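You operate a simulated robot arm through the tools that you are given. There is no shell and no other tool.

The job below is to be done with a simulated two-armed robot. You get a single attempt, and the scene is never put back.

TASK
Run the wiper board's window fully shut, then knob and supply off.
Fine: the orange supply knob feeds it; leave the board's other switches as they are; leave the red supply knob.

The check looks at the end state, three seconds after you hand in, the way a careful person would. Anything else that was tipped, shoved, dropped, spilled or broken makes it a failure.

THE ROBOT
Two 7-joint arms with fingered hands on one trunk that stands fixed in place. Base frame: the origin is at the foot of the trunk, x ahead of it, y to its left, z up; the work surface is at about z = 74. Lengths are in cm, angles in rad, forces in N, time in s.
The left shoulder is at [9.9, 12.8, 108.6], the right one opposite. Each reaches about 115.6 cm from its shoulder. Payload 5 kg a hand.
Tool frame (each hand has its own): the origin (TCP) lies between the finger pads and is the grasp point; the fingertips stand 3.7 cm ahead of it; z points along the fingers, y is the line along which they close. The gripper opens to 12.4 cm; its body begins 4.3 cm behind the TCP. The gripper is a hand of 3 fingers: y runs from the thumb to the fingers, the wrist lies at [-2.1, -11.6, -20.3] in the tool frame, and closing takes about 1.5 s.
Orientation is told as [roll, pitch, yaw] about the base's x, y, z axes, in that order, counted from this pose: with the fingers straight down and the wrist toward the robot, the tool's x, y and z point along [0, 1, 0], [1, 0, 0] and [0, 0, -1] of the base frame.

THE INTERFACE
- The arms move only by the tool step_arm. It takes "left_steps", "right_steps" or both (then of equal length, played together; a hand with none holds still); each is a list of rows, each a list of 7 numbers: the shift along the base's x, y, z in cm, then the turn, a rotation vector about the base's x, y, z in rad, then the opening, from 0 (shut) to 1 (fully open). In form: [[dx, dy, dz, wx, wy, wz, grip], ...]. A call has 1 to 20 rows; each row is the pose to reach, as a shift and turn from the pose commanded when the call began. Each row takes 0.2 s and may step no farther than 5 cm and 0.15 rad from the row before; otherwise, or with a gripper value out of range, the whole call is refused. Where a pose cannot be reached the arm comes as near as it can. A force on the tool above 40 N (or 10 N above the force at the start of the call, whichever is more), or a blocked arm, ends the call early, and 0.2 s more pass. Each finger travels about 4.5 cm/s and halts on what it meets, pressing with about 23 N; the grip force reading is that of the motor and also rises with nothing between the fingers. The clock runs only during rows and for 0.2 s after the last one: add rows that repeat a pose to give the fingers time. It gives the time, the measured TCP pose, the force on the tool (base axes), the opening and the grip force at its end, in the units of the frame above (readings bear some noise), with the torque about the TCP (base axes, N m) and any sound that the robot's microphone picked up.
- Cameras (640 x 400 px; columns grow to the right, rows downward): "scene" is now at [24.37, -6.37, 127.64]; the picture's right is [-0.68, -0.74, 0.00], its down [-0.21, 0.20, -0.96] and it looks along [0.70, -0.65, -0.29] (base axes); focal length 309 px, centre (320, 200). "left" rides on the left gripper at [-7.2, -10.4, -15.4] in its tool frame; the picture's right is [-0.83, -0.26, 0.49], its down [0.51, -0.72, 0.47] and it looks along [0.23, 0.64, 0.73] (tool axes); focal length 243 px, centre (320, 200). "right" rides on the right gripper at [7.2, -10.4, -15.4] in its tool frame; the picture's right is [-0.83, 0.26, -0.49], its down [-0.51, -0.72, 0.47] and it looks along [-0.23, 0.64, 0.73] (tool axes); focal length 243 px, centre (320, 200). There is no depth. A picture from a camera that has moved, and an enlarged one, comes with that camera's place and axes in the base frame and with its lens.
- camera(camera): a new picture of that camera. The clock stands still meanwhile.
- raise_lower(by): moves the trunk up (or, below 0, down) by that many cm; the arms and the scene camera ride with it, the base frame stays. It gives what a move gives, with no picture.
- set_grasp(shape, hand): the hand has 3 fingers and takes this shape, open, in about a second: jaw (thumb against the fingers, like two jaws); tri (thumb and two fingers); tip (a fingertip pinch); poke (one finger out to press); point (the index stretched); flat (the hand flat); cup (the hand cupped); fist (a fist). The gripper value then closes the fingers along that shape, each until it touches; the sizes above hold for jaw. It gives what a move gives, with no picture.
- aim_head(pan, tilt): turns the head with the scene camera to pan (to the left, within 1.396 rad either way) and tilt (down, from -0.506 to 1.204), counted from straight ahead of the robot (the tilt from the chest, where the trunk bows). It gives what a move gives.
- enlarge(camera, box): a new picture of the part [left, top, right, bottom] of that camera's present view, enlarged. The clock stands still meanwhile.
- finish_job(): hands the job in; it is judged then, once.

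Nothing tells you positions but the pictures and the camera data. Unless the task says otherwise, let go and move clear before handing in.

The tools are called after ">>>" as a command line: name --argument value ..., lists and objects as JSON in quotes. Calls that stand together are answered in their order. step_arm: Moves the arms, as the interface text tells. Its arguments: {"type":"object","properties":{"left_steps":{"type":"array","items":{"type":"array","items":{"type":"number"}}},"right_steps":{"type":"array","items":{"type":"array","items":{"type":"number"}}}},"required":[]} The other tools are called the same way: raise_lower (by) moves the trunk up or down; set_grasp (shape, hand) gives the hand a shape; aim_head (pan, tilt) turns the head that bears the scene camera; camera (camera) takes a picture; enlarge (camera, box) takes an enlarged picture of a part of a camera's view; finish_job () hands the job in.

At the start:

```text
time: 0.0
left_eef_pos: [68.44, -11.27, 111.81]
left_orientation: [-0.001, 0.0, 0.0]
left_ft_force: [-0.6, -1.3, -0.7]
left_ft_torque: [-0.02, 0.01, -0.01]
left_opening: 12.38
left_gripper_force: 0.0
left_shape: jaw
right_eef_pos: [55.4, -62.15, 114.94]
right_orientation: [0.0, 0.0, -0.001]
right_ft_force: [-1.5, 0.6, -0.2]
right_ft_torque: [0.0, -0.01, 0.0]
right_opening: 12.42
right_gripper_force: 0.1
right_shape: jaw
trunk travel left (down, up): [-27.5, 28.8]
head pan, tilt (commanded): [-0.744, 0.291]
```

scene: 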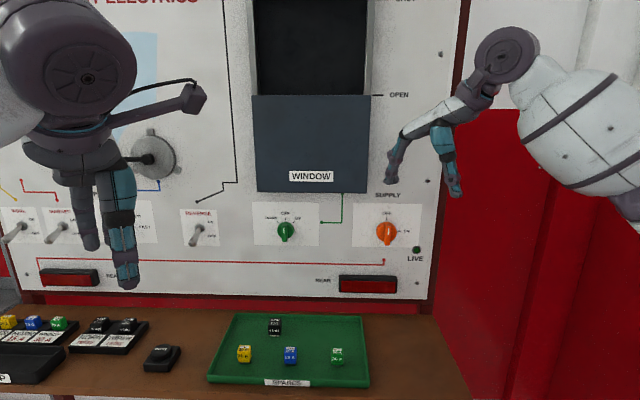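
right: 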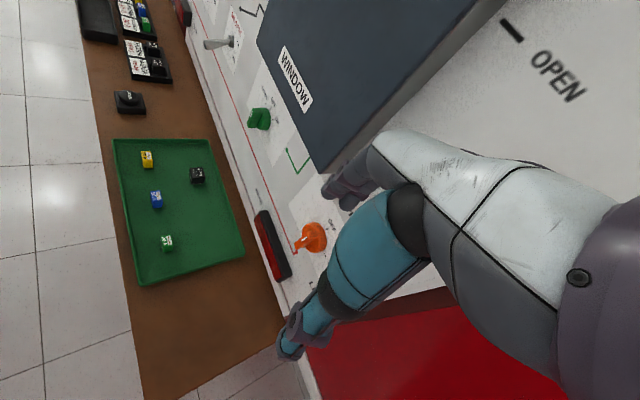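
left: 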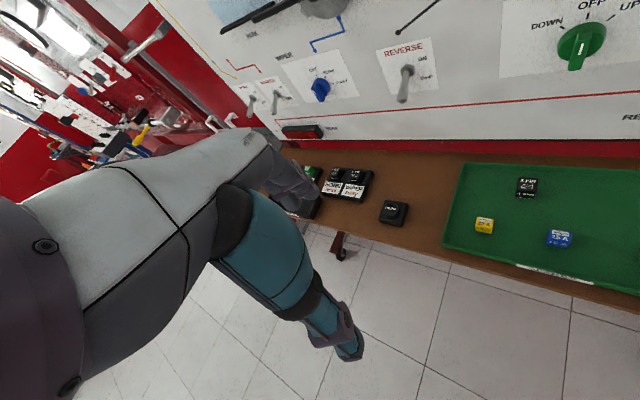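

I see an upright board with a window panel, a green knob (DOWN/OFF/UP) and an orange supply knob, plus parts on a bench. I'll take closer looks before moving.

>>> enlarge --camera "scene" --box '[240, 180, 440, 305]'

>>> enlarge --camera "scene" --box '[0, 180, 240, 330]'

>>> enlarge --camera "scene" --box '[220, 0, 460, 150]'

>>> enlarge --camera "right" --box '[180, 0, 400, 300]'

```text
3.20 times, centred on (340, 242) of scene
camera zoom: at [24.37, -6.37, 127.64], right [-0.68, -0.74, 0.0], down [-0.21, 0.2, -0.96], along [0.7, -0.65, -0.29], focal length 988 px, centre (256, 64)
```

zoom: 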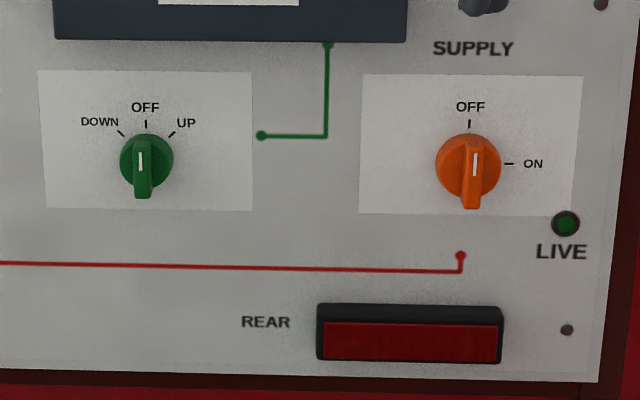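

```text
2.67 times, centred on (120, 255) of scene
camera zoom: at [24.37, -6.37, 127.64], right [-0.68, -0.74, 0.0], down [-0.21, 0.2, -0.96], along [0.7, -0.65, -0.29], focal length 824 px, centre (853, 53)
```

zoom: 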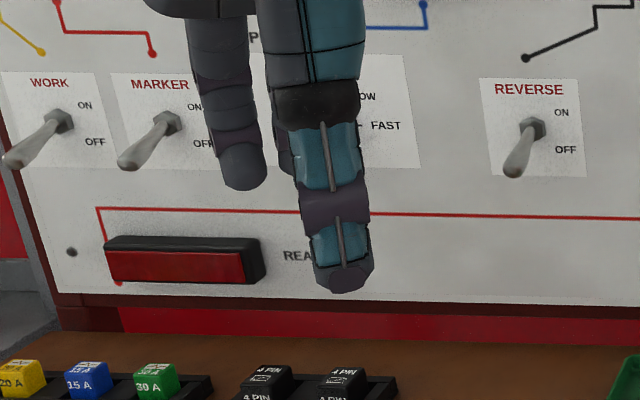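

```text
2.67 times, centred on (340, 75) of scene
camera zoom: at [24.37, -6.37, 127.64], right [-0.68, -0.74, 0.0], down [-0.21, 0.2, -0.96], along [0.7, -0.65, -0.29], focal length 824 px, centre (267, 533)
```

zoom: 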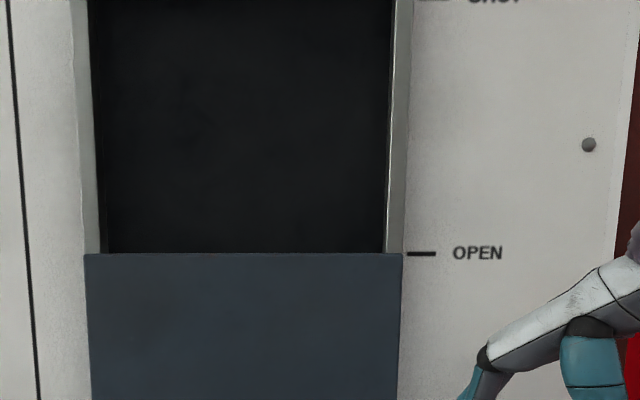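

```text
1.33 times, centred on (290, 150) of right
camera zoom: at [45.01, -54.83, 130.28], right [0.26, -0.83, 0.49], down [-0.72, -0.51, -0.47], along [0.64, -0.23, -0.73], focal length 324 px, centre (360, 267)
```

zoom: 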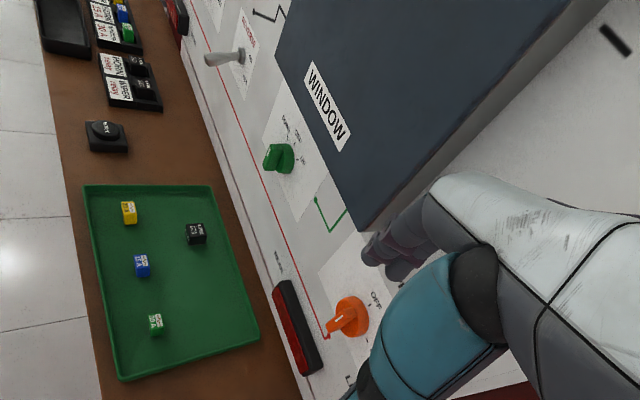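

The board is yawed about 45°. I put the green knob near [82, -48, 98.6] and the orange one near [63.5, -64.5, 99.5], both apparently pointing to OFF. I'll check the knob shapes in the hand cameras and look at the rest of the room.

>>> enlarge --camera "left" --box '[500, 0, 640, 90]'

>>> enlarge --camera "right" --box '[230, 80, 350, 290]'

>>> aim_head --pan -0.744 --tilt 0.0

```text
4.44 times, centred on (570, 45) of left
camera zoom: at [58.07, -18.44, 127.13], right [-0.26, -0.83, -0.49], down [-0.72, 0.51, -0.47], along [0.64, 0.23, -0.73], focal length 1078 px, centre (-791, 889)
```

zoom: 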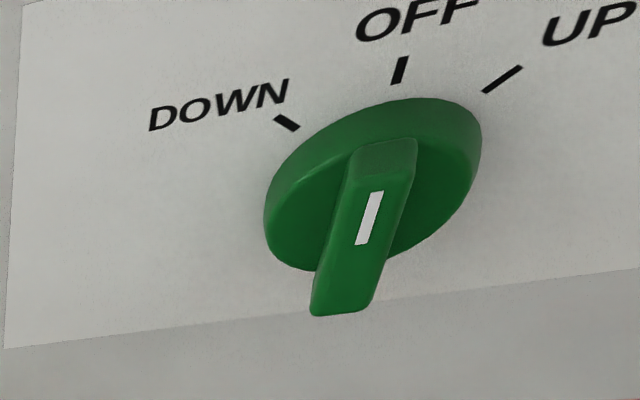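

```text
1.90 times, centred on (290, 185) of right
camera zoom: at [45.01, -54.83, 130.28], right [0.26, -0.83, 0.49], down [-0.72, -0.51, -0.47], along [0.64, -0.23, -0.73], focal length 462 px, centre (377, 229)
```

zoom: 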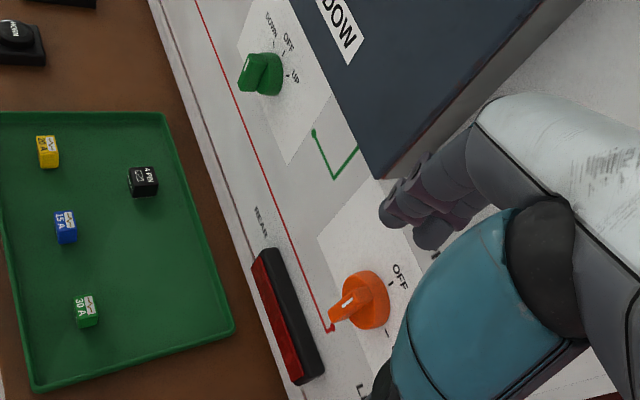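

```text
time: 0.8
left_eef_pos: [68.37, -11.24, 111.77]
left_orientation: [0.0, 0.001, 0.001]
left_ft_force: [-0.5, -0.2, 0.4]
left_ft_torque: [-0.04, 0.0, 0.01]
left_opening: 12.4
left_gripper_force: 0.1
left_shape: jaw
right_eef_pos: [55.42, -62.11, 114.89]
right_orientation: [-0.001, -0.001, 0.001]
right_ft_force: [0.0, 0.0, 0.7]
right_ft_torque: [0.02, 0.0, 0.0]
right_opening: 12.36
right_gripper_force: 0.1
right_shape: jaw
trunk travel left (down, up): [-27.5, 28.8]
head pan, tilt (commanded): [-0.744, 0.0]
```

Both knobs are discs with a proud bar, and the white line is on OFF. Next I look at the upper window and its SHUT mark.

>>> camera --camera "scene"

>>> aim_head --pan -0.2 --tilt 0.3

>>> camera --camera "scene"

>>> aim_head --pan -1.2 --tilt 0.3

>>> camera --camera "scene"

```text
taken
camera scene: at [24.13, -6.14, 130.33], right [-0.68, -0.74, 0.0], down [0.0, 0.0, -1.0], along [0.74, -0.68, 0.0], focal length 309 px, centre (320, 200)
```

scene: 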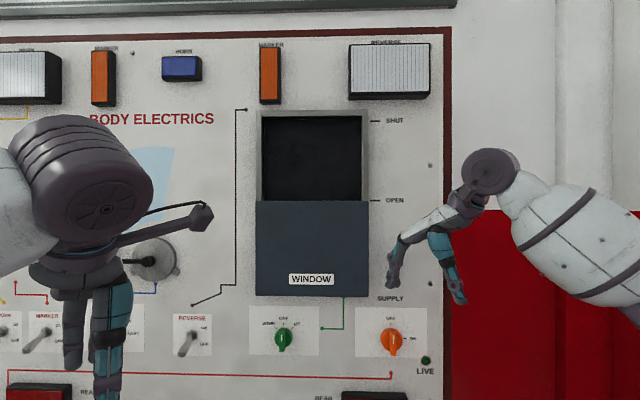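

```text
time: 1.8
left_eef_pos: [68.42, -11.19, 111.83]
left_orientation: [0.0, 0.001, 0.0]
left_ft_force: [0.0, 0.0, -0.4]
left_ft_torque: [-0.03, 0.0, -0.01]
left_opening: 12.38
left_gripper_force: 0.0
left_shape: jaw
right_eef_pos: [55.42, -62.04, 114.85]
right_orientation: [0.0, -0.002, -0.001]
right_ft_force: [1.1, 0.4, 1.2]
right_ft_torque: [-0.01, 0.02, 0.01]
right_opening: 12.4
right_gripper_force: 0.0
right_shape: jaw
trunk travel left (down, up): [-27.5, 28.8]
head pan, tilt (commanded): [-0.201, 0.3]
```

```text
taken
camera scene: at [26.65, -1.91, 127.57], right [-0.2, -0.98, 0.0], down [-0.29, 0.06, -0.96], along [0.94, -0.19, -0.3], focal length 309 px, centre (320, 200)
```

scene: 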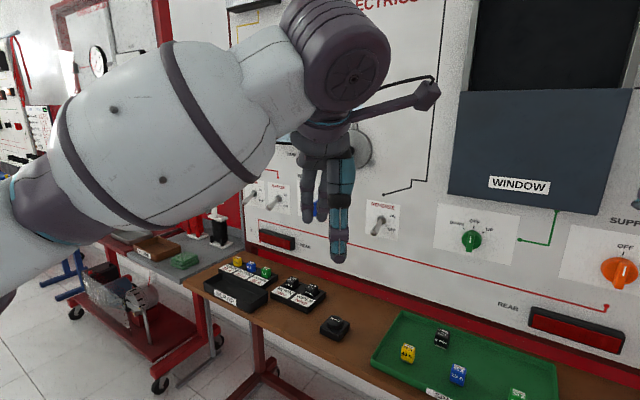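

```text
time: 3.0
left_eef_pos: [68.46, -11.22, 111.74]
left_orientation: [-0.001, 0.0, 0.0]
left_ft_force: [-0.3, -0.3, 0.5]
left_ft_torque: [0.0, -0.05, -0.02]
left_opening: 12.38
left_gripper_force: 0.0
left_shape: jaw
right_eef_pos: [55.36, -61.97, 114.84]
right_orientation: [-0.001, 0.0, 0.001]
right_ft_force: [-0.9, -1.0, -0.4]
right_ft_torque: [0.02, 0.01, -0.01]
right_opening: 12.34
right_gripper_force: 0.1
right_shape: jaw
trunk travel left (down, up): [-27.5, 28.8]
head pan, tilt (commanded): [-1.201, 0.3]
```

```text
taken
camera scene: at [20.88, -8.74, 127.56], right [-0.93, -0.36, 0.0], down [-0.11, 0.28, -0.96], along [0.35, -0.89, -0.3], focal length 309 px, centre (320, 200)
```

scene: 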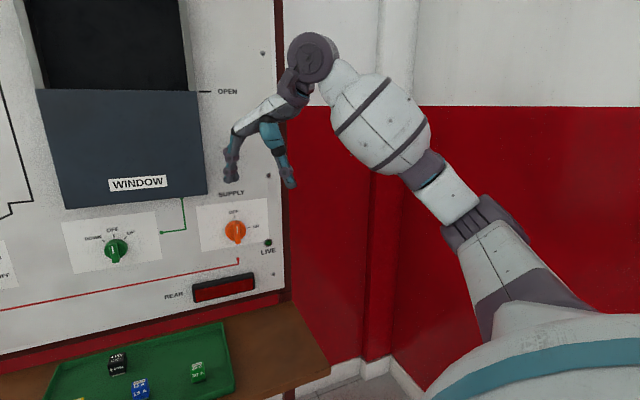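

The board faces the robot at about 45°, with its normal near [-0.71, 0.71, 0], and the shoulder is right in front of the orange knob. I'll back the right hand off, then turn it so the fingers point at the board with the closing line horizontal.

>>> aim_head --pan -0.785 --tilt 0.2

>>> step_arm --right_steps '[[-3, 3, 0, 0, 0, 0, 1], [-6, 6, 0, 0, 0, 0, 0.9], [-9, 9, 0, 0, 0, 0, 0.8], [-11, 11, 0, 0, 0, 0, 0.7], [-10.3, 10.8, -1.3, -0.1235, -0.0512, 0.0512, 0.6], [-9.6, 10.6, -2.6, -0.247, -0.1023, 0.1023, 0.6], [-8.9, 10.4, -3.9, -0.3705, -0.1535, 0.1535, 0.6], [-8.2, 10.2, -5.1, -0.494, -0.2047, 0.2047, 0.6], [-7.5, 9.9, -6.4, -0.6175, -0.2558, 0.2558, 0.6], [-6.8, 9.7, -7.7, -0.741, -0.307, 0.307, 0.6], [-6.1, 9.5, -9, -0.8645, -0.3582, 0.3582, 0.6], [-5.3, 9.2, -10.3, -0.988, -0.4093, 0.4093, 0.6], [-4.6, 9, -11.6, -1.1115, -0.4605, 0.4605, 0.6], [-3.9, 8.7, -12.9, -1.235, -0.5117, 0.5117, 0.6], [-3.2, 8.5, -14.1, -1.3585, -0.5628, 0.5628, 0.6], [-2.5, 8.25, -15.4, -1.482, -0.614, 0.614, 0.6], [-2.5, 8.25, -15.4, -1.482, -0.614, 0.614, 0.6]]'

>>> camera --camera "scene"

>>> camera --camera "right"

```text
time: 3.9
left_eef_pos: [68.38, -11.27, 111.72]
left_orientation: [-0.001, 0.001, 0.0]
left_ft_force: [0.5, 0.0, 1.1]
left_ft_torque: [0.01, 0.02, 0.01]
left_opening: 12.36
left_gripper_force: 0.0
left_shape: jaw
right_eef_pos: [55.46, -62.14, 115.01]
right_orientation: [-0.001, -0.001, 0.0]
right_ft_force: [-0.7, 0.8, 0.1]
right_ft_torque: [-0.03, 0.0, -0.04]
right_opening: 12.36
right_gripper_force: 0.0
right_shape: jaw
trunk travel left (down, up): [-27.5, 28.8]
head pan, tilt (commanded): [-0.785, 0.201]
```

```text
time: 7.5
left_eef_pos: [68.59, -11.32, 111.67]
left_orientation: [0.0, 0.0, 0.001]
left_ft_force: [0.9, 0.4, 0.0]
left_ft_torque: [0.01, 0.01, 0.0]
left_opening: 12.37
left_gripper_force: 0.1
left_shape: jaw
right_eef_pos: [53.66, -54.87, 99.17]
right_orientation: [-1.573, -0.001, 0.786]
right_ft_force: [0.1, 0.3, 0.9]
right_ft_torque: [0.03, -0.02, -0.02]
right_opening: 7.47
right_gripper_force: 0.1
right_shape: jaw
right hand out of reach, approached as far as the arm can: row 10, 11, 12, 13, 14, 15, 16, 17
trunk travel left (down, up): [-27.5, 28.8]
head pan, tilt (commanded): [-0.785, 0.201]
```

```text
taken
camera scene: at [24.12, -6.64, 128.49], right [-0.71, -0.71, 0.0], down [-0.14, 0.14, -0.98], along [0.69, -0.69, -0.2], focal length 309 px, centre (320, 200)
```

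scene: 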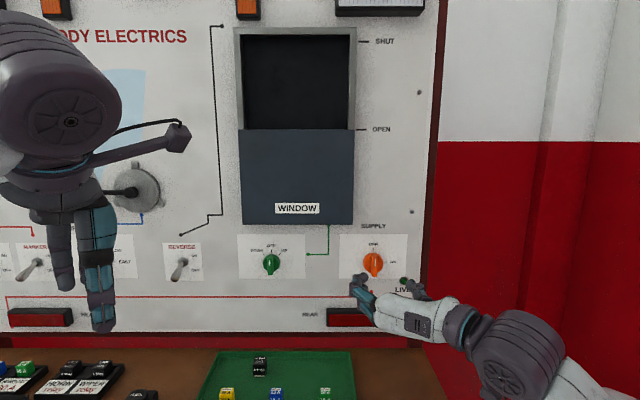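

```text
taken
camera right: at [35.46, -51.43, 91.96], right [-0.16, 0.53, 0.83], down [-0.18, -0.84, 0.51], along [0.97, -0.06, 0.23], focal length 243 px, centre (320, 200)
```

right: 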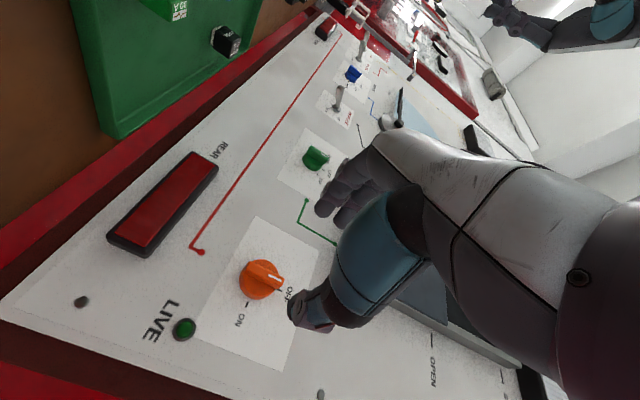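

The hand now faces the board with the right orientation. I'll zoom on both knobs from this camera and the scene camera to refine positions.

>>> enlarge --camera "right" --box '[220, 240, 340, 315]'

>>> enlarge --camera "right" --box '[280, 130, 360, 180]'

>>> enlarge --camera "scene" --box '[230, 220, 430, 345]'

```text
5.33 times, centred on (280, 278) of right
camera zoom: at [35.46, -51.43, 91.96], right [-0.16, 0.53, 0.83], down [-0.18, -0.84, 0.51], along [0.97, -0.06, 0.23], focal length 1294 px, centre (533, -213)
```

zoom: 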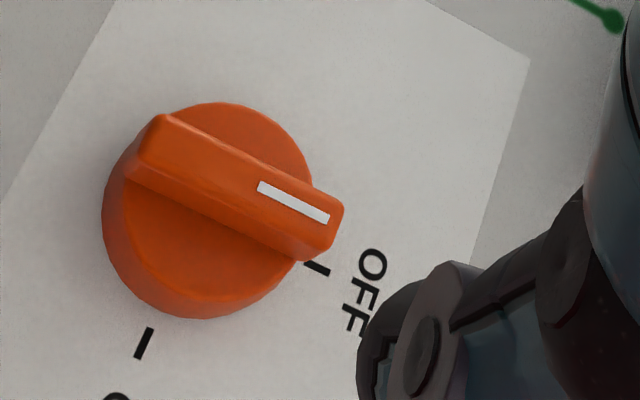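

```text
8.00 times, centred on (320, 155) of right
camera zoom: at [35.46, -51.43, 91.96], right [-0.16, 0.53, 0.83], down [-0.18, -0.84, 0.51], along [0.97, -0.06, 0.23], focal length 1941 px, centre (320, 560)
```

zoom: 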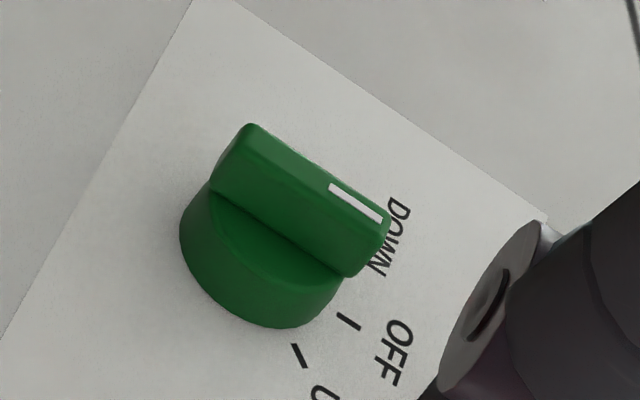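

```text
3.20 times, centred on (330, 282) of scene
camera zoom: at [24.12, -6.64, 128.49], right [-0.71, -0.71, 0.0], down [-0.14, 0.14, -0.98], along [0.69, -0.69, -0.2], focal length 988 px, centre (288, -64)
```

zoom: 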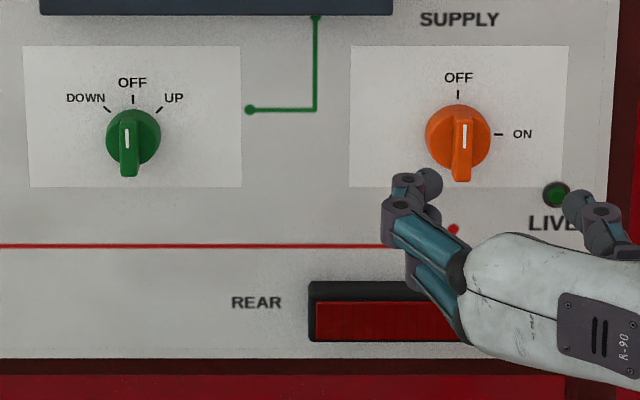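

I refine the orange knob to about r=0.55, z=98.8, with its bar face about 13.6 cm ahead of the TCP. I'll narrow the fingers at this standoff to see how the tips close.

>>> step_arm --right_steps '[[0, 0, 0, 0, 0, 0, 0.5], [0, 0, 0, 0, 0, 0, 0.4], [0, 0, 0, 0, 0, 0, 0.3], [0, 0, 0, 0, 0, 0, 0.2], [0, 0, 0, 0, 0, 0, 0.13], [0, 0, 0, 0, 0, 0, 0.13], [0, 0, 0, 0, 0, 0, 0.13]]'

>>> enlarge --camera "scene" --box '[330, 220, 490, 320]'

>>> camera --camera "right"

>>> camera --camera "left"

```text
time: 9.1
left_eef_pos: [68.5, -11.37, 111.74]
left_orientation: [0.001, -0.001, -0.001]
left_ft_force: [-1.1, 0.3, -0.5]
left_ft_torque: [-0.01, 0.02, -0.01]
left_opening: 12.37
left_gripper_force: 0.1
left_shape: jaw
right_eef_pos: [53.72, -54.93, 99.26]
right_orientation: [-1.572, 0.0, 0.786]
right_ft_force: [0.1, -0.9, 0.2]
right_ft_torque: [-0.02, -0.02, 0.04]
right_opening: 1.68
right_gripper_force: 0.2
right_shape: jaw
trunk travel left (down, up): [-27.5, 28.8]
head pan, tilt (commanded): [-0.785, 0.201]
```

```text
4.00 times, centred on (410, 270) of scene
camera zoom: at [24.09, -6.63, 128.49], right [-0.71, -0.71, 0.0], down [-0.14, 0.14, -0.98], along [0.69, -0.69, -0.2], focal length 1236 px, centre (-40, -80)
```

zoom: 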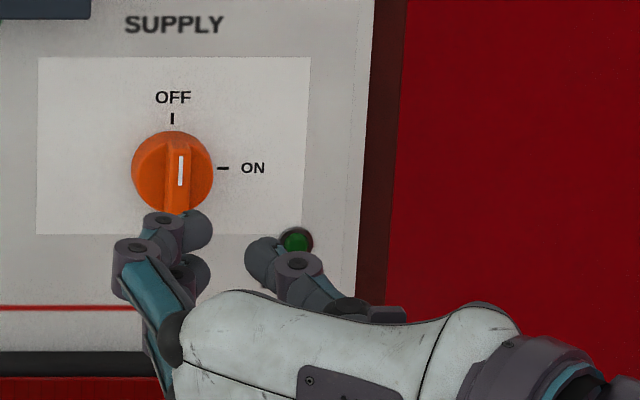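

```text
taken
camera right: at [35.45, -51.41, 92.0], right [-0.16, 0.53, 0.83], down [-0.18, -0.84, 0.51], along [0.97, -0.06, 0.23], focal length 243 px, centre (320, 200)
```

right: 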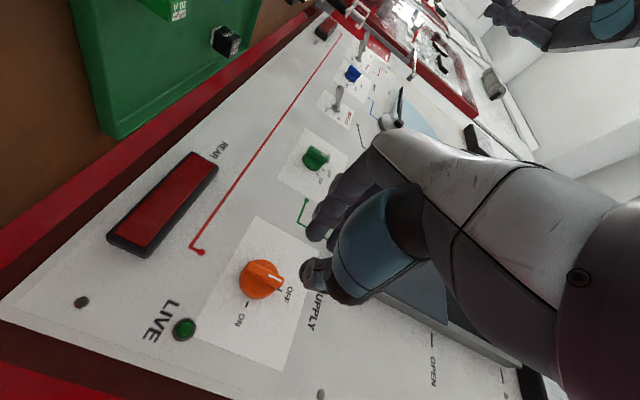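

```text
taken
camera left: at [58.07, -18.44, 127.13], right [-0.26, -0.83, -0.49], down [-0.72, 0.51, -0.47], along [0.64, 0.23, -0.73], focal length 243 px, centre (320, 200)
```

left: 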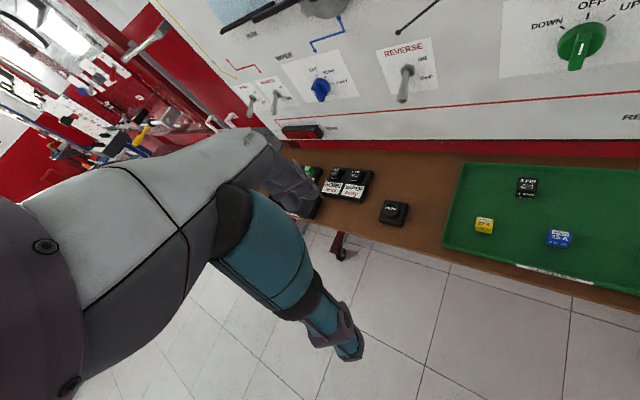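

The gap between the tips matches the reported opening, but it sits about 0.75 cm to the right of the knob. I'll open to about 4.3 cm, correct sideways and height, and come within 2 cm of the bar.

>>> step_arm --right_steps '[[0, 0, 0, 0, 0, 0, 0.25], [0.53, 0.53, -0.45, 0, 0, 0, 0.35], [1.9, -0.85, -0.45, 0, 0, 0, 0.35], [3.3, -2.25, -0.45, 0, 0, 0, 0.35], [4.7, -3.65, -0.45, 0, 0, 0, 0.35], [6.08, -5.02, -0.45, 0, 0, 0, 0.35], [6.08, -5.02, -0.45, 0, 0, 0, 0.35]]'

>>> enlarge --camera "scene" --box '[330, 220, 490, 320]'

>>> enlarge --camera "right" --box '[200, 160, 440, 310]'

```text
time: 10.7
left_eef_pos: [68.52, -11.11, 111.83]
left_orientation: [0.0, 0.0, 0.001]
left_ft_force: [0.3, -0.7, -0.2]
left_ft_torque: [-0.02, 0.01, -0.03]
left_opening: 12.38
left_gripper_force: 0.1
left_shape: jaw
right_eef_pos: [59.75, -59.9, 98.78]
right_orientation: [-1.572, 0.0, 0.786]
right_ft_force: [-0.4, 0.6, -0.8]
right_ft_torque: [-0.01, -0.03, 0.0]
right_opening: 4.3
right_gripper_force: 0.0
right_shape: jaw
trunk travel left (down, up): [-27.5, 28.8]
head pan, tilt (commanded): [-0.785, 0.201]
```

```text
4.00 times, centred on (410, 270) of scene
camera zoom: at [24.07, -6.61, 128.5], right [-0.71, -0.71, 0.0], down [-0.14, 0.14, -0.98], along [0.69, -0.69, -0.2], focal length 1236 px, centre (-40, -80)
```

zoom: 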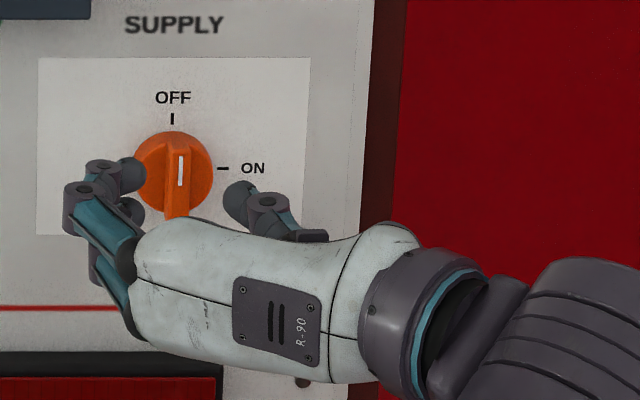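

```text
2.67 times, centred on (320, 235) of right
camera zoom: at [41.56, -56.42, 91.6], right [-0.16, 0.53, 0.83], down [-0.18, -0.84, 0.51], along [0.97, -0.06, 0.23], focal length 647 px, centre (320, 107)
```

zoom: 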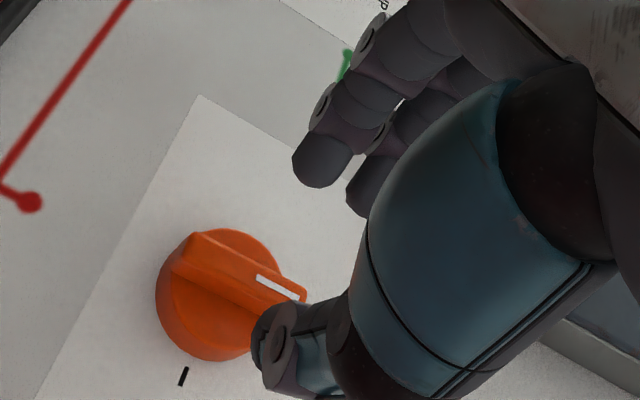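

The fingers straddle the orange bar evenly at the right height. I'll advance 3.2 cm and close on the bar.

>>> step_arm --right_steps '[[0.6, -0.6, 0, 0, 0, 0, 0.35], [1.2, -1.2, 0, 0, 0, 0, 0.35], [1.8, -1.8, 0, 0, 0, 0, 0.35], [2.26, -2.26, 0, 0, 0, 0, 0.35], [2.26, -2.26, 0, 0, 0, 0, 0.35]]'

>>> enlarge --camera "scene" --box '[330, 220, 490, 320]'

>>> enlarge --camera "right" --box '[200, 160, 440, 310]'

```text
time: 11.9
left_eef_pos: [68.54, -11.24, 111.74]
left_orientation: [-0.001, 0.0, -0.001]
left_ft_force: [0.5, -0.1, 0.4]
left_ft_torque: [0.01, 0.0, 0.0]
left_opening: 12.35
left_gripper_force: 0.0
left_shape: jaw
right_eef_pos: [62.05, -62.26, 98.77]
right_orientation: [-1.57, -0.001, 0.785]
right_ft_force: [0.4, 0.3, 0.2]
right_ft_torque: [0.03, -0.02, -0.01]
right_opening: 4.31
right_gripper_force: 0.0
right_shape: jaw
trunk travel left (down, up): [-27.5, 28.8]
head pan, tilt (commanded): [-0.785, 0.201]
```

```text
4.00 times, centred on (410, 270) of scene
camera zoom: at [24.09, -6.63, 128.49], right [-0.71, -0.71, 0.0], down [-0.14, 0.14, -0.98], along [0.69, -0.69, -0.2], focal length 1236 px, centre (-40, -80)
```

zoom: 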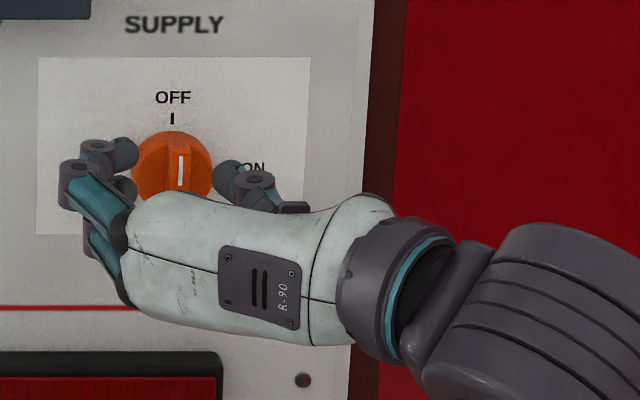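

```text
2.67 times, centred on (320, 235) of right
camera zoom: at [43.8, -58.69, 91.53], right [-0.16, 0.53, 0.83], down [-0.18, -0.84, 0.51], along [0.97, -0.06, 0.23], focal length 647 px, centre (320, 107)
```

zoom: 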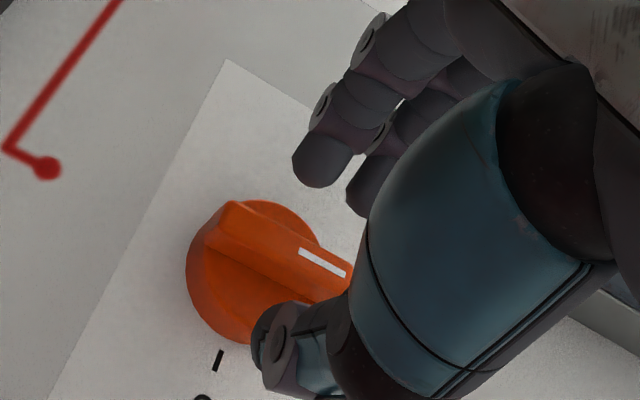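

The tips are around the bar with no contact force. Now I close the fingers on it.

>>> step_arm --right_steps '[[0, 0, 0, 0, 0, 0, 0.2], [0, 0, 0, 0, 0, 0, 0.1], [0, 0, 0, 0, 0, 0, 0.05], [0, 0, 0, 0, 0, 0, 0.05], [0, 0, 0, 0, 0, 0, 0.05]]'

>>> enlarge --camera "scene" --box '[330, 220, 490, 320]'

>>> enlarge --camera "right" --box '[200, 160, 440, 310]'

```text
time: 13.1
left_eef_pos: [68.39, -11.3, 111.82]
left_orientation: [-0.001, 0.0, 0.0]
left_ft_force: [1.0, 0.0, -0.1]
left_ft_torque: [0.02, -0.04, 0.0]
left_opening: 12.38
left_gripper_force: 0.0
left_shape: jaw
right_eef_pos: [61.96, -62.29, 98.7]
right_orientation: [-1.569, 0.0, 0.785]
right_ft_force: [-4.5, -1.6, -0.6]
right_ft_torque: [-0.03, 0.02, -0.13]
right_opening: 0.67
right_gripper_force: 0.1
right_shape: jaw
trunk travel left (down, up): [-27.5, 28.8]
head pan, tilt (commanded): [-0.785, 0.201]
```

```text
4.00 times, centred on (410, 270) of scene
camera zoom: at [24.04, -6.65, 128.5], right [-0.71, -0.71, 0.0], down [-0.14, 0.14, -0.98], along [0.69, -0.69, -0.2], focal length 1236 px, centre (-40, -80)
```

zoom: 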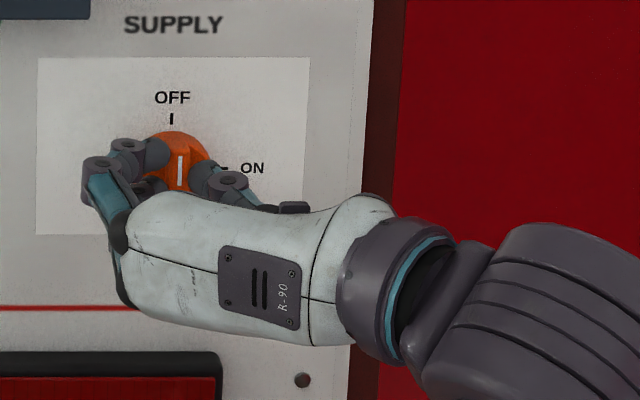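

```text
2.67 times, centred on (320, 235) of right
camera zoom: at [43.76, -58.7, 91.53], right [-0.16, 0.53, 0.83], down [-0.18, -0.84, 0.51], along [0.97, -0.06, 0.23], focal length 647 px, centre (320, 107)
```

zoom: 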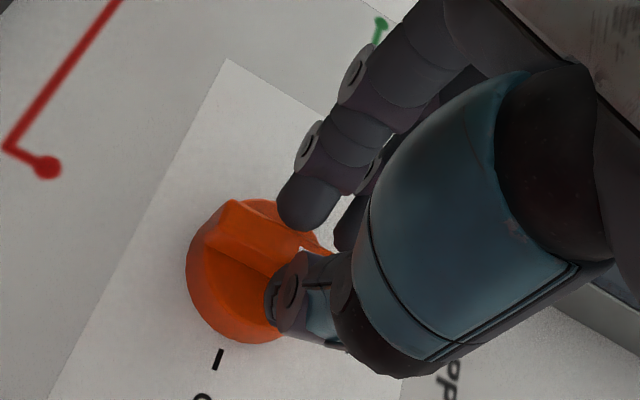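

The fingers are on the bar but the motor shows little grip. I'll squeeze fully and check.

>>> step_arm --right_steps '[[0, 0, 0, 0, 0, 0, 0], [0, 0, 0, 0, 0, 0, 0], [0, 0, 0, 0, 0, 0, 0], [0, 0, 0, 0, 0, 0, 0]]'

>>> enlarge --camera "scene" --box '[350, 240, 430, 290]'

>>> enlarge --camera "right" --box '[240, 210, 360, 285]'

```text
time: 14.1
left_eef_pos: [68.28, -11.24, 111.75]
left_orientation: [0.001, -0.001, -0.001]
left_ft_force: [0.1, 0.1, -0.9]
left_ft_torque: [0.02, -0.03, -0.02]
left_opening: 12.36
left_gripper_force: 0.1
left_shape: jaw
right_eef_pos: [61.97, -62.18, 98.75]
right_orientation: [-1.571, 0.0, 0.787]
right_ft_force: [-5.0, -1.0, -0.4]
right_ft_torque: [0.03, 0.02, -0.13]
right_opening: 0.53
right_gripper_force: 23.0
right_shape: jaw
trunk travel left (down, up): [-27.5, 28.8]
head pan, tilt (commanded): [-0.785, 0.201]
```

```text
8.00 times, centred on (390, 265) of scene
camera zoom: at [24.04, -6.65, 128.5], right [-0.71, -0.71, 0.0], down [-0.14, 0.14, -0.98], along [0.69, -0.69, -0.2], focal length 2471 px, centre (-240, -320)
```

zoom: 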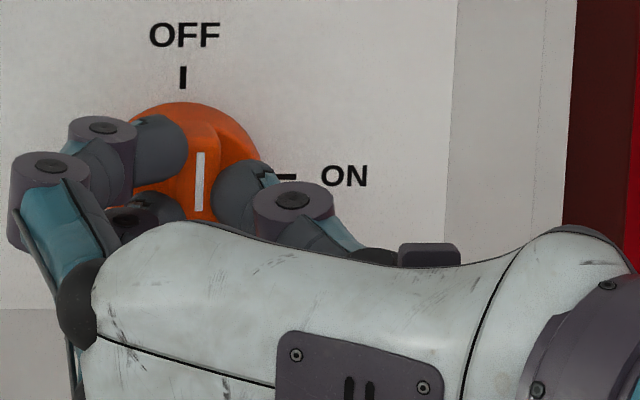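

```text
5.33 times, centred on (300, 248) of right
camera zoom: at [43.76, -58.7, 91.54], right [-0.16, 0.53, 0.83], down [-0.18, -0.84, 0.51], along [0.97, -0.06, 0.23], focal length 1294 px, centre (427, -53)
```

zoom: 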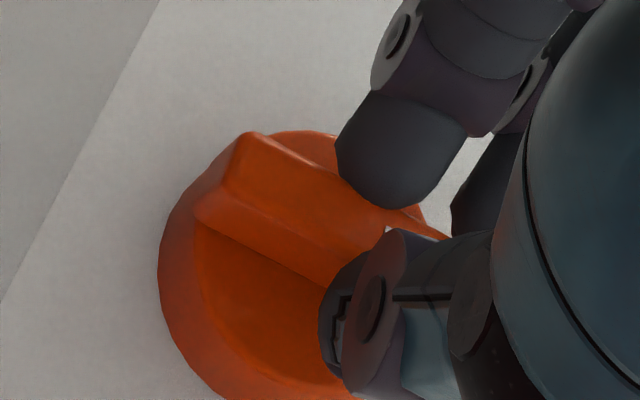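

The bar is gripped with the motor at 23 N. I'll start turning clockwise in a small increment and check that the knob follows.

>>> step_arm --right_steps '[[0, 0, 0.04, 0.085, -0.085, 0, 0], [-0.01, -0.01, 0.07, 0.17, -0.17, 0, 0], [-0.01, -0.01, 0.11, 0.255, -0.255, 0, 0], [-0.02, -0.02, 0.14, 0.339, -0.339, 0, 0], [-0.04, -0.04, 0.17, 0.424, -0.424, 0, 0]]'

>>> enlarge --camera "scene" --box '[330, 220, 490, 320]'

>>> enlarge --camera "right" --box '[240, 210, 360, 285]'

```text
time: 15.3
left_eef_pos: [68.37, -11.36, 111.76]
left_orientation: [0.0, 0.001, 0.0]
left_ft_force: [-0.1, 0.2, -1.0]
left_ft_torque: [0.01, -0.05, -0.01]
left_opening: 12.37
left_gripper_force: 0.0
left_shape: jaw
right_eef_pos: [61.8, -62.24, 98.87]
right_orientation: [-1.568, -0.602, 0.782]
right_ft_force: [-14.7, -1.4, -8.3]
right_ft_torque: [0.16, 0.28, -0.46]
right_opening: 0.53
right_gripper_force: 23.1
right_shape: jaw
trunk travel left (down, up): [-27.5, 28.8]
head pan, tilt (commanded): [-0.785, 0.201]
```

```text
4.00 times, centred on (410, 270) of scene
camera zoom: at [24.01, -6.72, 128.5], right [-0.71, -0.71, 0.0], down [-0.14, 0.14, -0.98], along [0.69, -0.69, -0.2], focal length 1236 px, centre (-40, -80)
```

zoom: 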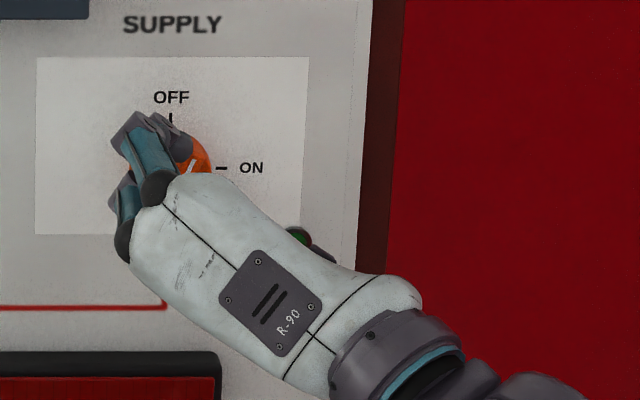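

```text
5.33 times, centred on (300, 248) of right
camera zoom: at [47.87, -54.61, 87.06], right [-0.53, 0.17, 0.83], down [-0.29, -0.96, 0.01], along [0.8, -0.24, 0.55], focal length 1294 px, centre (427, -53)
```

zoom: 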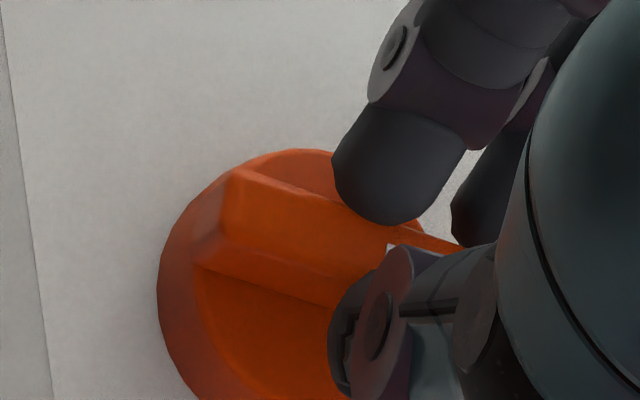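

The knob is following clockwise, but a sideways force of about 14 N shows my rotation centre is slightly high and to the left. I'll shift to relieve it and keep turning.

>>> step_arm --right_steps '[[-0.17, -0.11, -0.07, 0, 0, 0, 0], [-0.39, -0.25, -0.15, 0, 0, 0, 0], [-0.44, -0.3, -0.17, 0.092, -0.092, 0, 0], [-0.49, -0.35, -0.2, 0.184, -0.184, 0, 0], [-0.54, -0.4, -0.23, 0.283, -0.283, 0, 0]]'

>>> enlarge --camera "scene" --box '[330, 220, 490, 320]'

>>> enlarge --camera "right" --box '[240, 210, 360, 285]'

```text
time: 16.5
left_eef_pos: [68.57, -11.25, 111.56]
left_orientation: [0.001, -0.001, 0.002]
left_ft_force: [-0.4, 1.0, 0.4]
left_ft_torque: [-0.04, 0.0, 0.02]
left_opening: 12.38
left_gripper_force: 0.0
left_shape: jaw
right_eef_pos: [61.45, -62.71, 98.73]
right_orientation: [-1.573, -0.999, 0.786]
right_ft_force: [-0.5, -2.0, -2.2]
right_ft_torque: [-0.02, 0.07, -0.03]
right_opening: 0.48
right_gripper_force: 23.2
right_shape: jaw
trunk travel left (down, up): [-27.5, 28.8]
head pan, tilt (commanded): [-0.785, 0.201]
```

```text
4.00 times, centred on (410, 270) of scene
camera zoom: at [24.14, -6.63, 128.48], right [-0.71, -0.71, 0.0], down [-0.14, 0.14, -0.98], along [0.69, -0.69, -0.2], focal length 1236 px, centre (-40, -80)
```

zoom: 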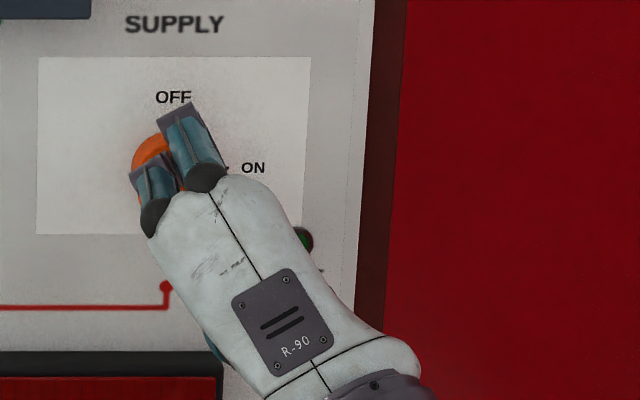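

```text
5.33 times, centred on (300, 248) of right
camera zoom: at [50.93, -51.43, 86.02], right [-0.74, -0.05, 0.67], down [-0.24, -0.91, -0.33], along [0.62, -0.41, 0.66], focal length 1294 px, centre (427, -53)
```

zoom: 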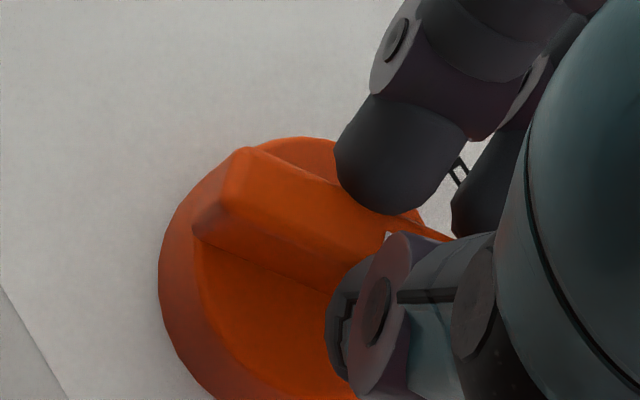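

Forces dropped to about 3 N, so the model fits. I'll continue to the full 90°.

>>> step_arm --right_steps '[[-0.05, -0.05, -0.05, 0.099, -0.099, 0, 0], [-0.09, -0.09, -0.11, 0.198, -0.198, 0, 0], [-0.13, -0.13, -0.18, 0.304, -0.304, 0, 0], [-0.16, -0.16, -0.26, 0.403, -0.403, 0, 0], [-0.16, -0.16, -0.27, 0.43, -0.43, 0, 0]]'

>>> enlarge --camera "scene" --box '[330, 220, 490, 320]'

>>> camera --camera "right"

>>> camera --camera "scene"

```text
time: 17.7
left_eef_pos: [68.39, -11.25, 111.84]
left_orientation: [-0.001, 0.001, -0.001]
left_ft_force: [-0.8, -0.1, 0.2]
left_ft_torque: [-0.03, -0.05, 0.01]
left_opening: 12.35
left_gripper_force: 0.1
left_shape: jaw
right_eef_pos: [61.17, -62.84, 98.46]
right_orientation: [1.547, -1.534, -2.331]
right_ft_force: [-5.7, -2.0, -5.2]
right_ft_torque: [0.12, 0.16, -0.13]
right_opening: 0.48
right_gripper_force: 22.7
right_shape: jaw
trunk travel left (down, up): [-27.5, 28.8]
head pan, tilt (commanded): [-0.785, 0.201]
```

```text
4.00 times, centred on (410, 270) of scene
camera zoom: at [24.08, -6.69, 128.49], right [-0.71, -0.71, 0.0], down [-0.14, 0.14, -0.98], along [0.69, -0.69, -0.2], focal length 1236 px, centre (-40, -80)
```

zoom: 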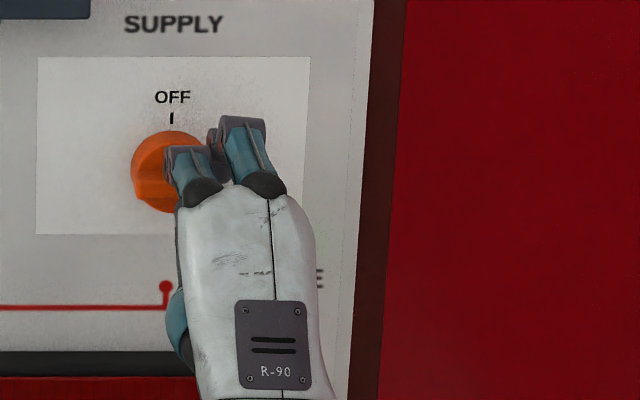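

```text
taken
camera right: at [55.8, -46.55, 88.28], right [-0.94, -0.25, 0.23], down [-0.01, -0.67, -0.74], along [0.34, -0.7, 0.63], focal length 243 px, centre (320, 200)
```

right: 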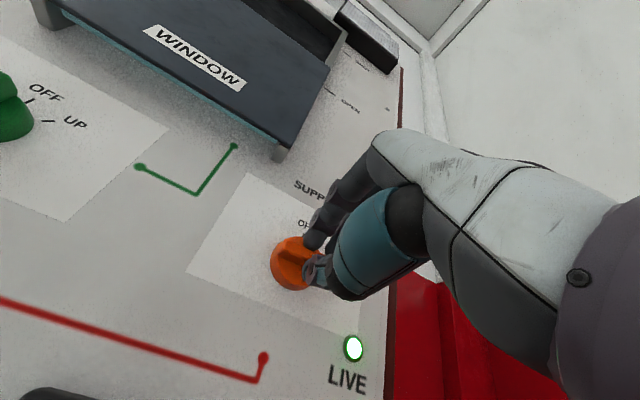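

```text
taken
camera scene: at [24.08, -6.69, 128.49], right [-0.71, -0.71, 0.0], down [-0.14, 0.14, -0.98], along [0.69, -0.69, -0.2], focal length 309 px, centre (320, 200)
```

scene: 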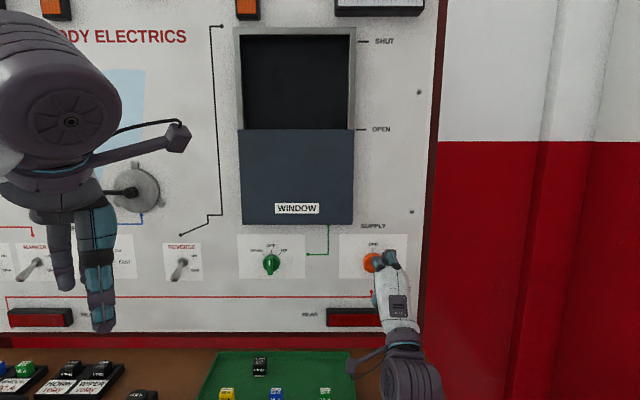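

The LIVE lamp is lit, so the supply is ON. I'll open the fingers, back straight off, and check the knob stays.

>>> step_arm --right_steps '[[0, 0, 0, 0, 0, 0, 0.1], [0, 0, 0, 0, 0, 0, 0.25], [0, 0, 0, 0, 0, 0, 0.35], [-0.7, 0.7, 0, 0, 0, 0, 0.35], [-2, 2, 0, 0, 0, 0, 0.35], [-4, 4, 0, 0, 0, 0, 0.35], [-6, 6, 0, 0, 0, 0, 0.35], [-6, 6, 0, 0, 0, 0, 0.35]]'

>>> camera --camera "right"

>>> camera --camera "scene"

```text
time: 19.5
left_eef_pos: [68.44, -11.24, 111.77]
left_orientation: [0.001, -0.001, 0.002]
left_ft_force: [-0.3, -0.2, 0.1]
left_ft_torque: [-0.01, 0.03, 0.02]
left_opening: 12.37
left_gripper_force: 0.0
left_shape: jaw
right_eef_pos: [55.31, -56.79, 98.39]
right_orientation: [1.558, -1.534, -2.345]
right_ft_force: [0.1, 0.5, 0.2]
right_ft_torque: [0.04, -0.04, -0.01]
right_opening: 4.29
right_gripper_force: 0.0
right_shape: jaw
trunk travel left (down, up): [-27.5, 28.8]
head pan, tilt (commanded): [-0.785, 0.201]
```

```text
taken
camera right: at [49.89, -40.55, 88.29], right [-0.94, -0.25, 0.23], down [-0.01, -0.67, -0.74], along [0.34, -0.7, 0.63], focal length 243 px, centre (320, 200)
```

right: 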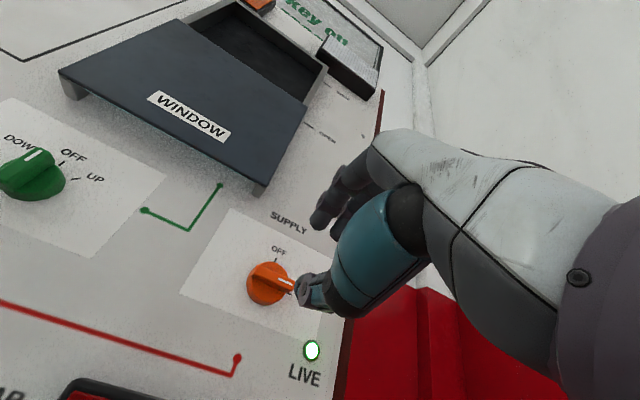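

```text
taken
camera scene: at [24.13, -6.66, 128.48], right [-0.71, -0.71, 0.0], down [-0.14, 0.14, -0.98], along [0.69, -0.69, -0.2], focal length 309 px, centre (320, 200)
```

scene: 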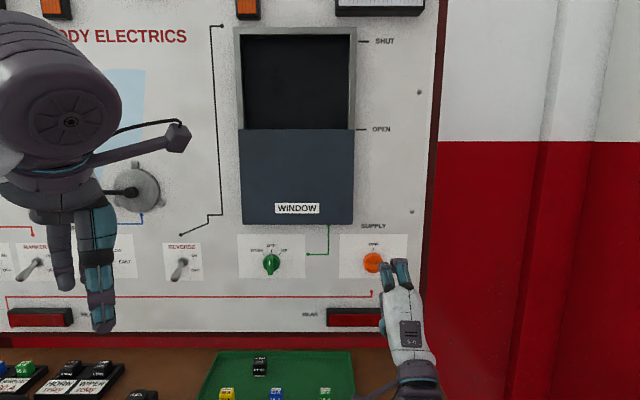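

Supply knob rests at ON and LIVE is lit. I'll back off more, swing the hand back to a horizontal closing line, and carry it sideways to stand in front of the green knob.

>>> enlarge --camera "right" --box '[230, 0, 400, 106]'

>>> step_arm --right_steps '[[-2.2, 2.2, 0, 0, 0, 0, 0.35], [-4.45, 4.45, 0, 0, 0, 0, 0.35], [-2.54, 5.53, -0.03, -0.095, 0.095, 0, 0.35], [-0.63, 6.62, -0.07, -0.19, 0.19, 0, 0.35], [1.28, 7.7, -0.1, -0.284, 0.284, 0, 0.35], [3.19, 8.78, -0.13, -0.379, 0.379, 0, 0.35], [5.11, 9.86, -0.16, -0.474, 0.474, 0, 0.35], [7.02, 10.95, -0.2, -0.569, 0.569, 0, 0.35], [8.93, 12.03, -0.23, -0.663, 0.663, 0, 0.35], [10.84, 13.11, -0.26, -0.758, 0.758, 0, 0.35], [12.75, 14.19, -0.29, -0.853, 0.853, 0, 0.35], [14.66, 15.28, -0.33, -0.948, 0.948, 0, 0.35], [16.57, 16.36, -0.36, -1.042, 1.042, 0, 0.35], [18.48, 17.44, -0.39, -1.137, 1.137, 0, 0.35], [18.48, 17.44, -0.39, -1.137, 1.137, 0, 0.35]]'

>>> enlarge --camera "scene" --box '[220, 210, 380, 310]'

>>> camera --camera "right"

>>> camera --camera "scene"

```text
3.76 times, centred on (315, 53) of right
camera zoom: at [49.89, -40.55, 88.29], right [-0.94, -0.25, 0.23], down [-0.01, -0.67, -0.74], along [0.34, -0.7, 0.63], focal length 913 px, centre (339, 753)
```

zoom: 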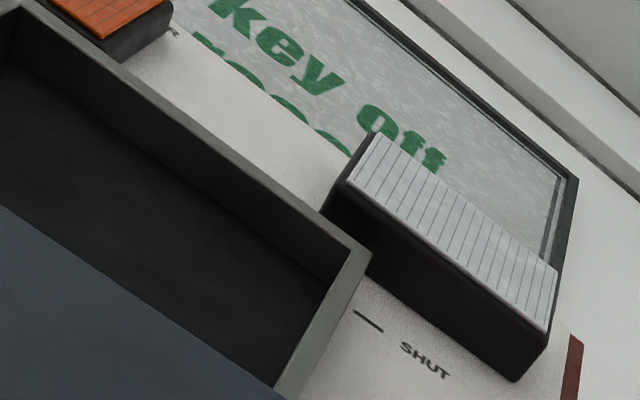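

```text
time: 22.7
left_eef_pos: [68.47, -11.25, 111.77]
left_orientation: [0.001, -0.002, 0.001]
left_ft_force: [-0.7, 0.2, 0.5]
left_ft_torque: [-0.02, 0.02, 0.02]
left_opening: 12.36
left_gripper_force: 0.1
left_shape: jaw
right_eef_pos: [73.64, -39.38, 98.08]
right_orientation: [-1.571, 0.001, 0.784]
right_ft_force: [0.5, -0.1, 0.5]
right_ft_torque: [0.02, 0.02, -0.01]
right_opening: 4.35
right_gripper_force: 0.0
right_shape: jaw
trunk travel left (down, up): [-27.5, 28.8]
head pan, tilt (commanded): [-0.785, 0.201]
```

```text
4.00 times, centred on (300, 260) of scene
camera zoom: at [24.05, -6.65, 128.5], right [-0.71, -0.71, 0.0], down [-0.14, 0.14, -0.98], along [0.69, -0.69, -0.2], focal length 1236 px, centre (400, -40)
```

zoom: 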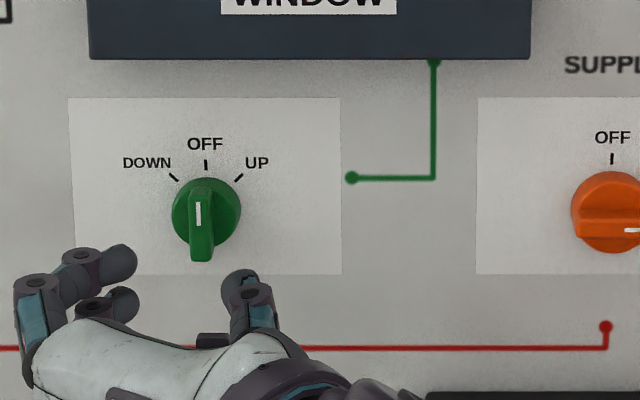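

```text
taken
camera right: at [55.53, -35.9, 90.87], right [-0.16, 0.53, 0.83], down [-0.18, -0.84, 0.51], along [0.97, -0.06, 0.23], focal length 243 px, centre (320, 200)
```

right: 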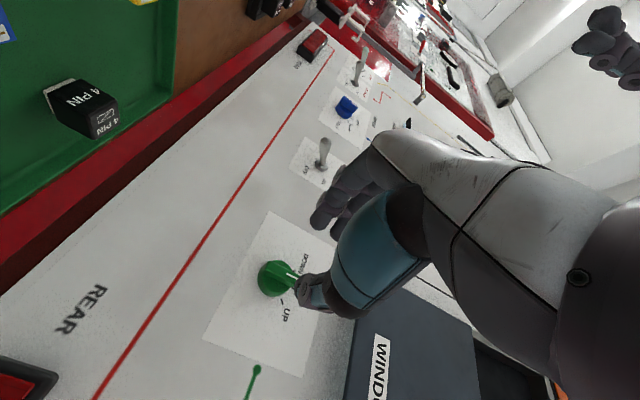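

```text
taken
camera scene: at [24.05, -6.65, 128.5], right [-0.71, -0.71, 0.0], down [-0.14, 0.14, -0.98], along [0.69, -0.69, -0.2], focal length 309 px, centre (320, 200)
```

scene: 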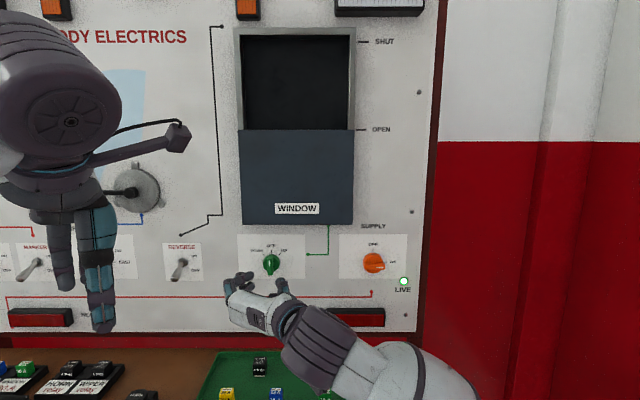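

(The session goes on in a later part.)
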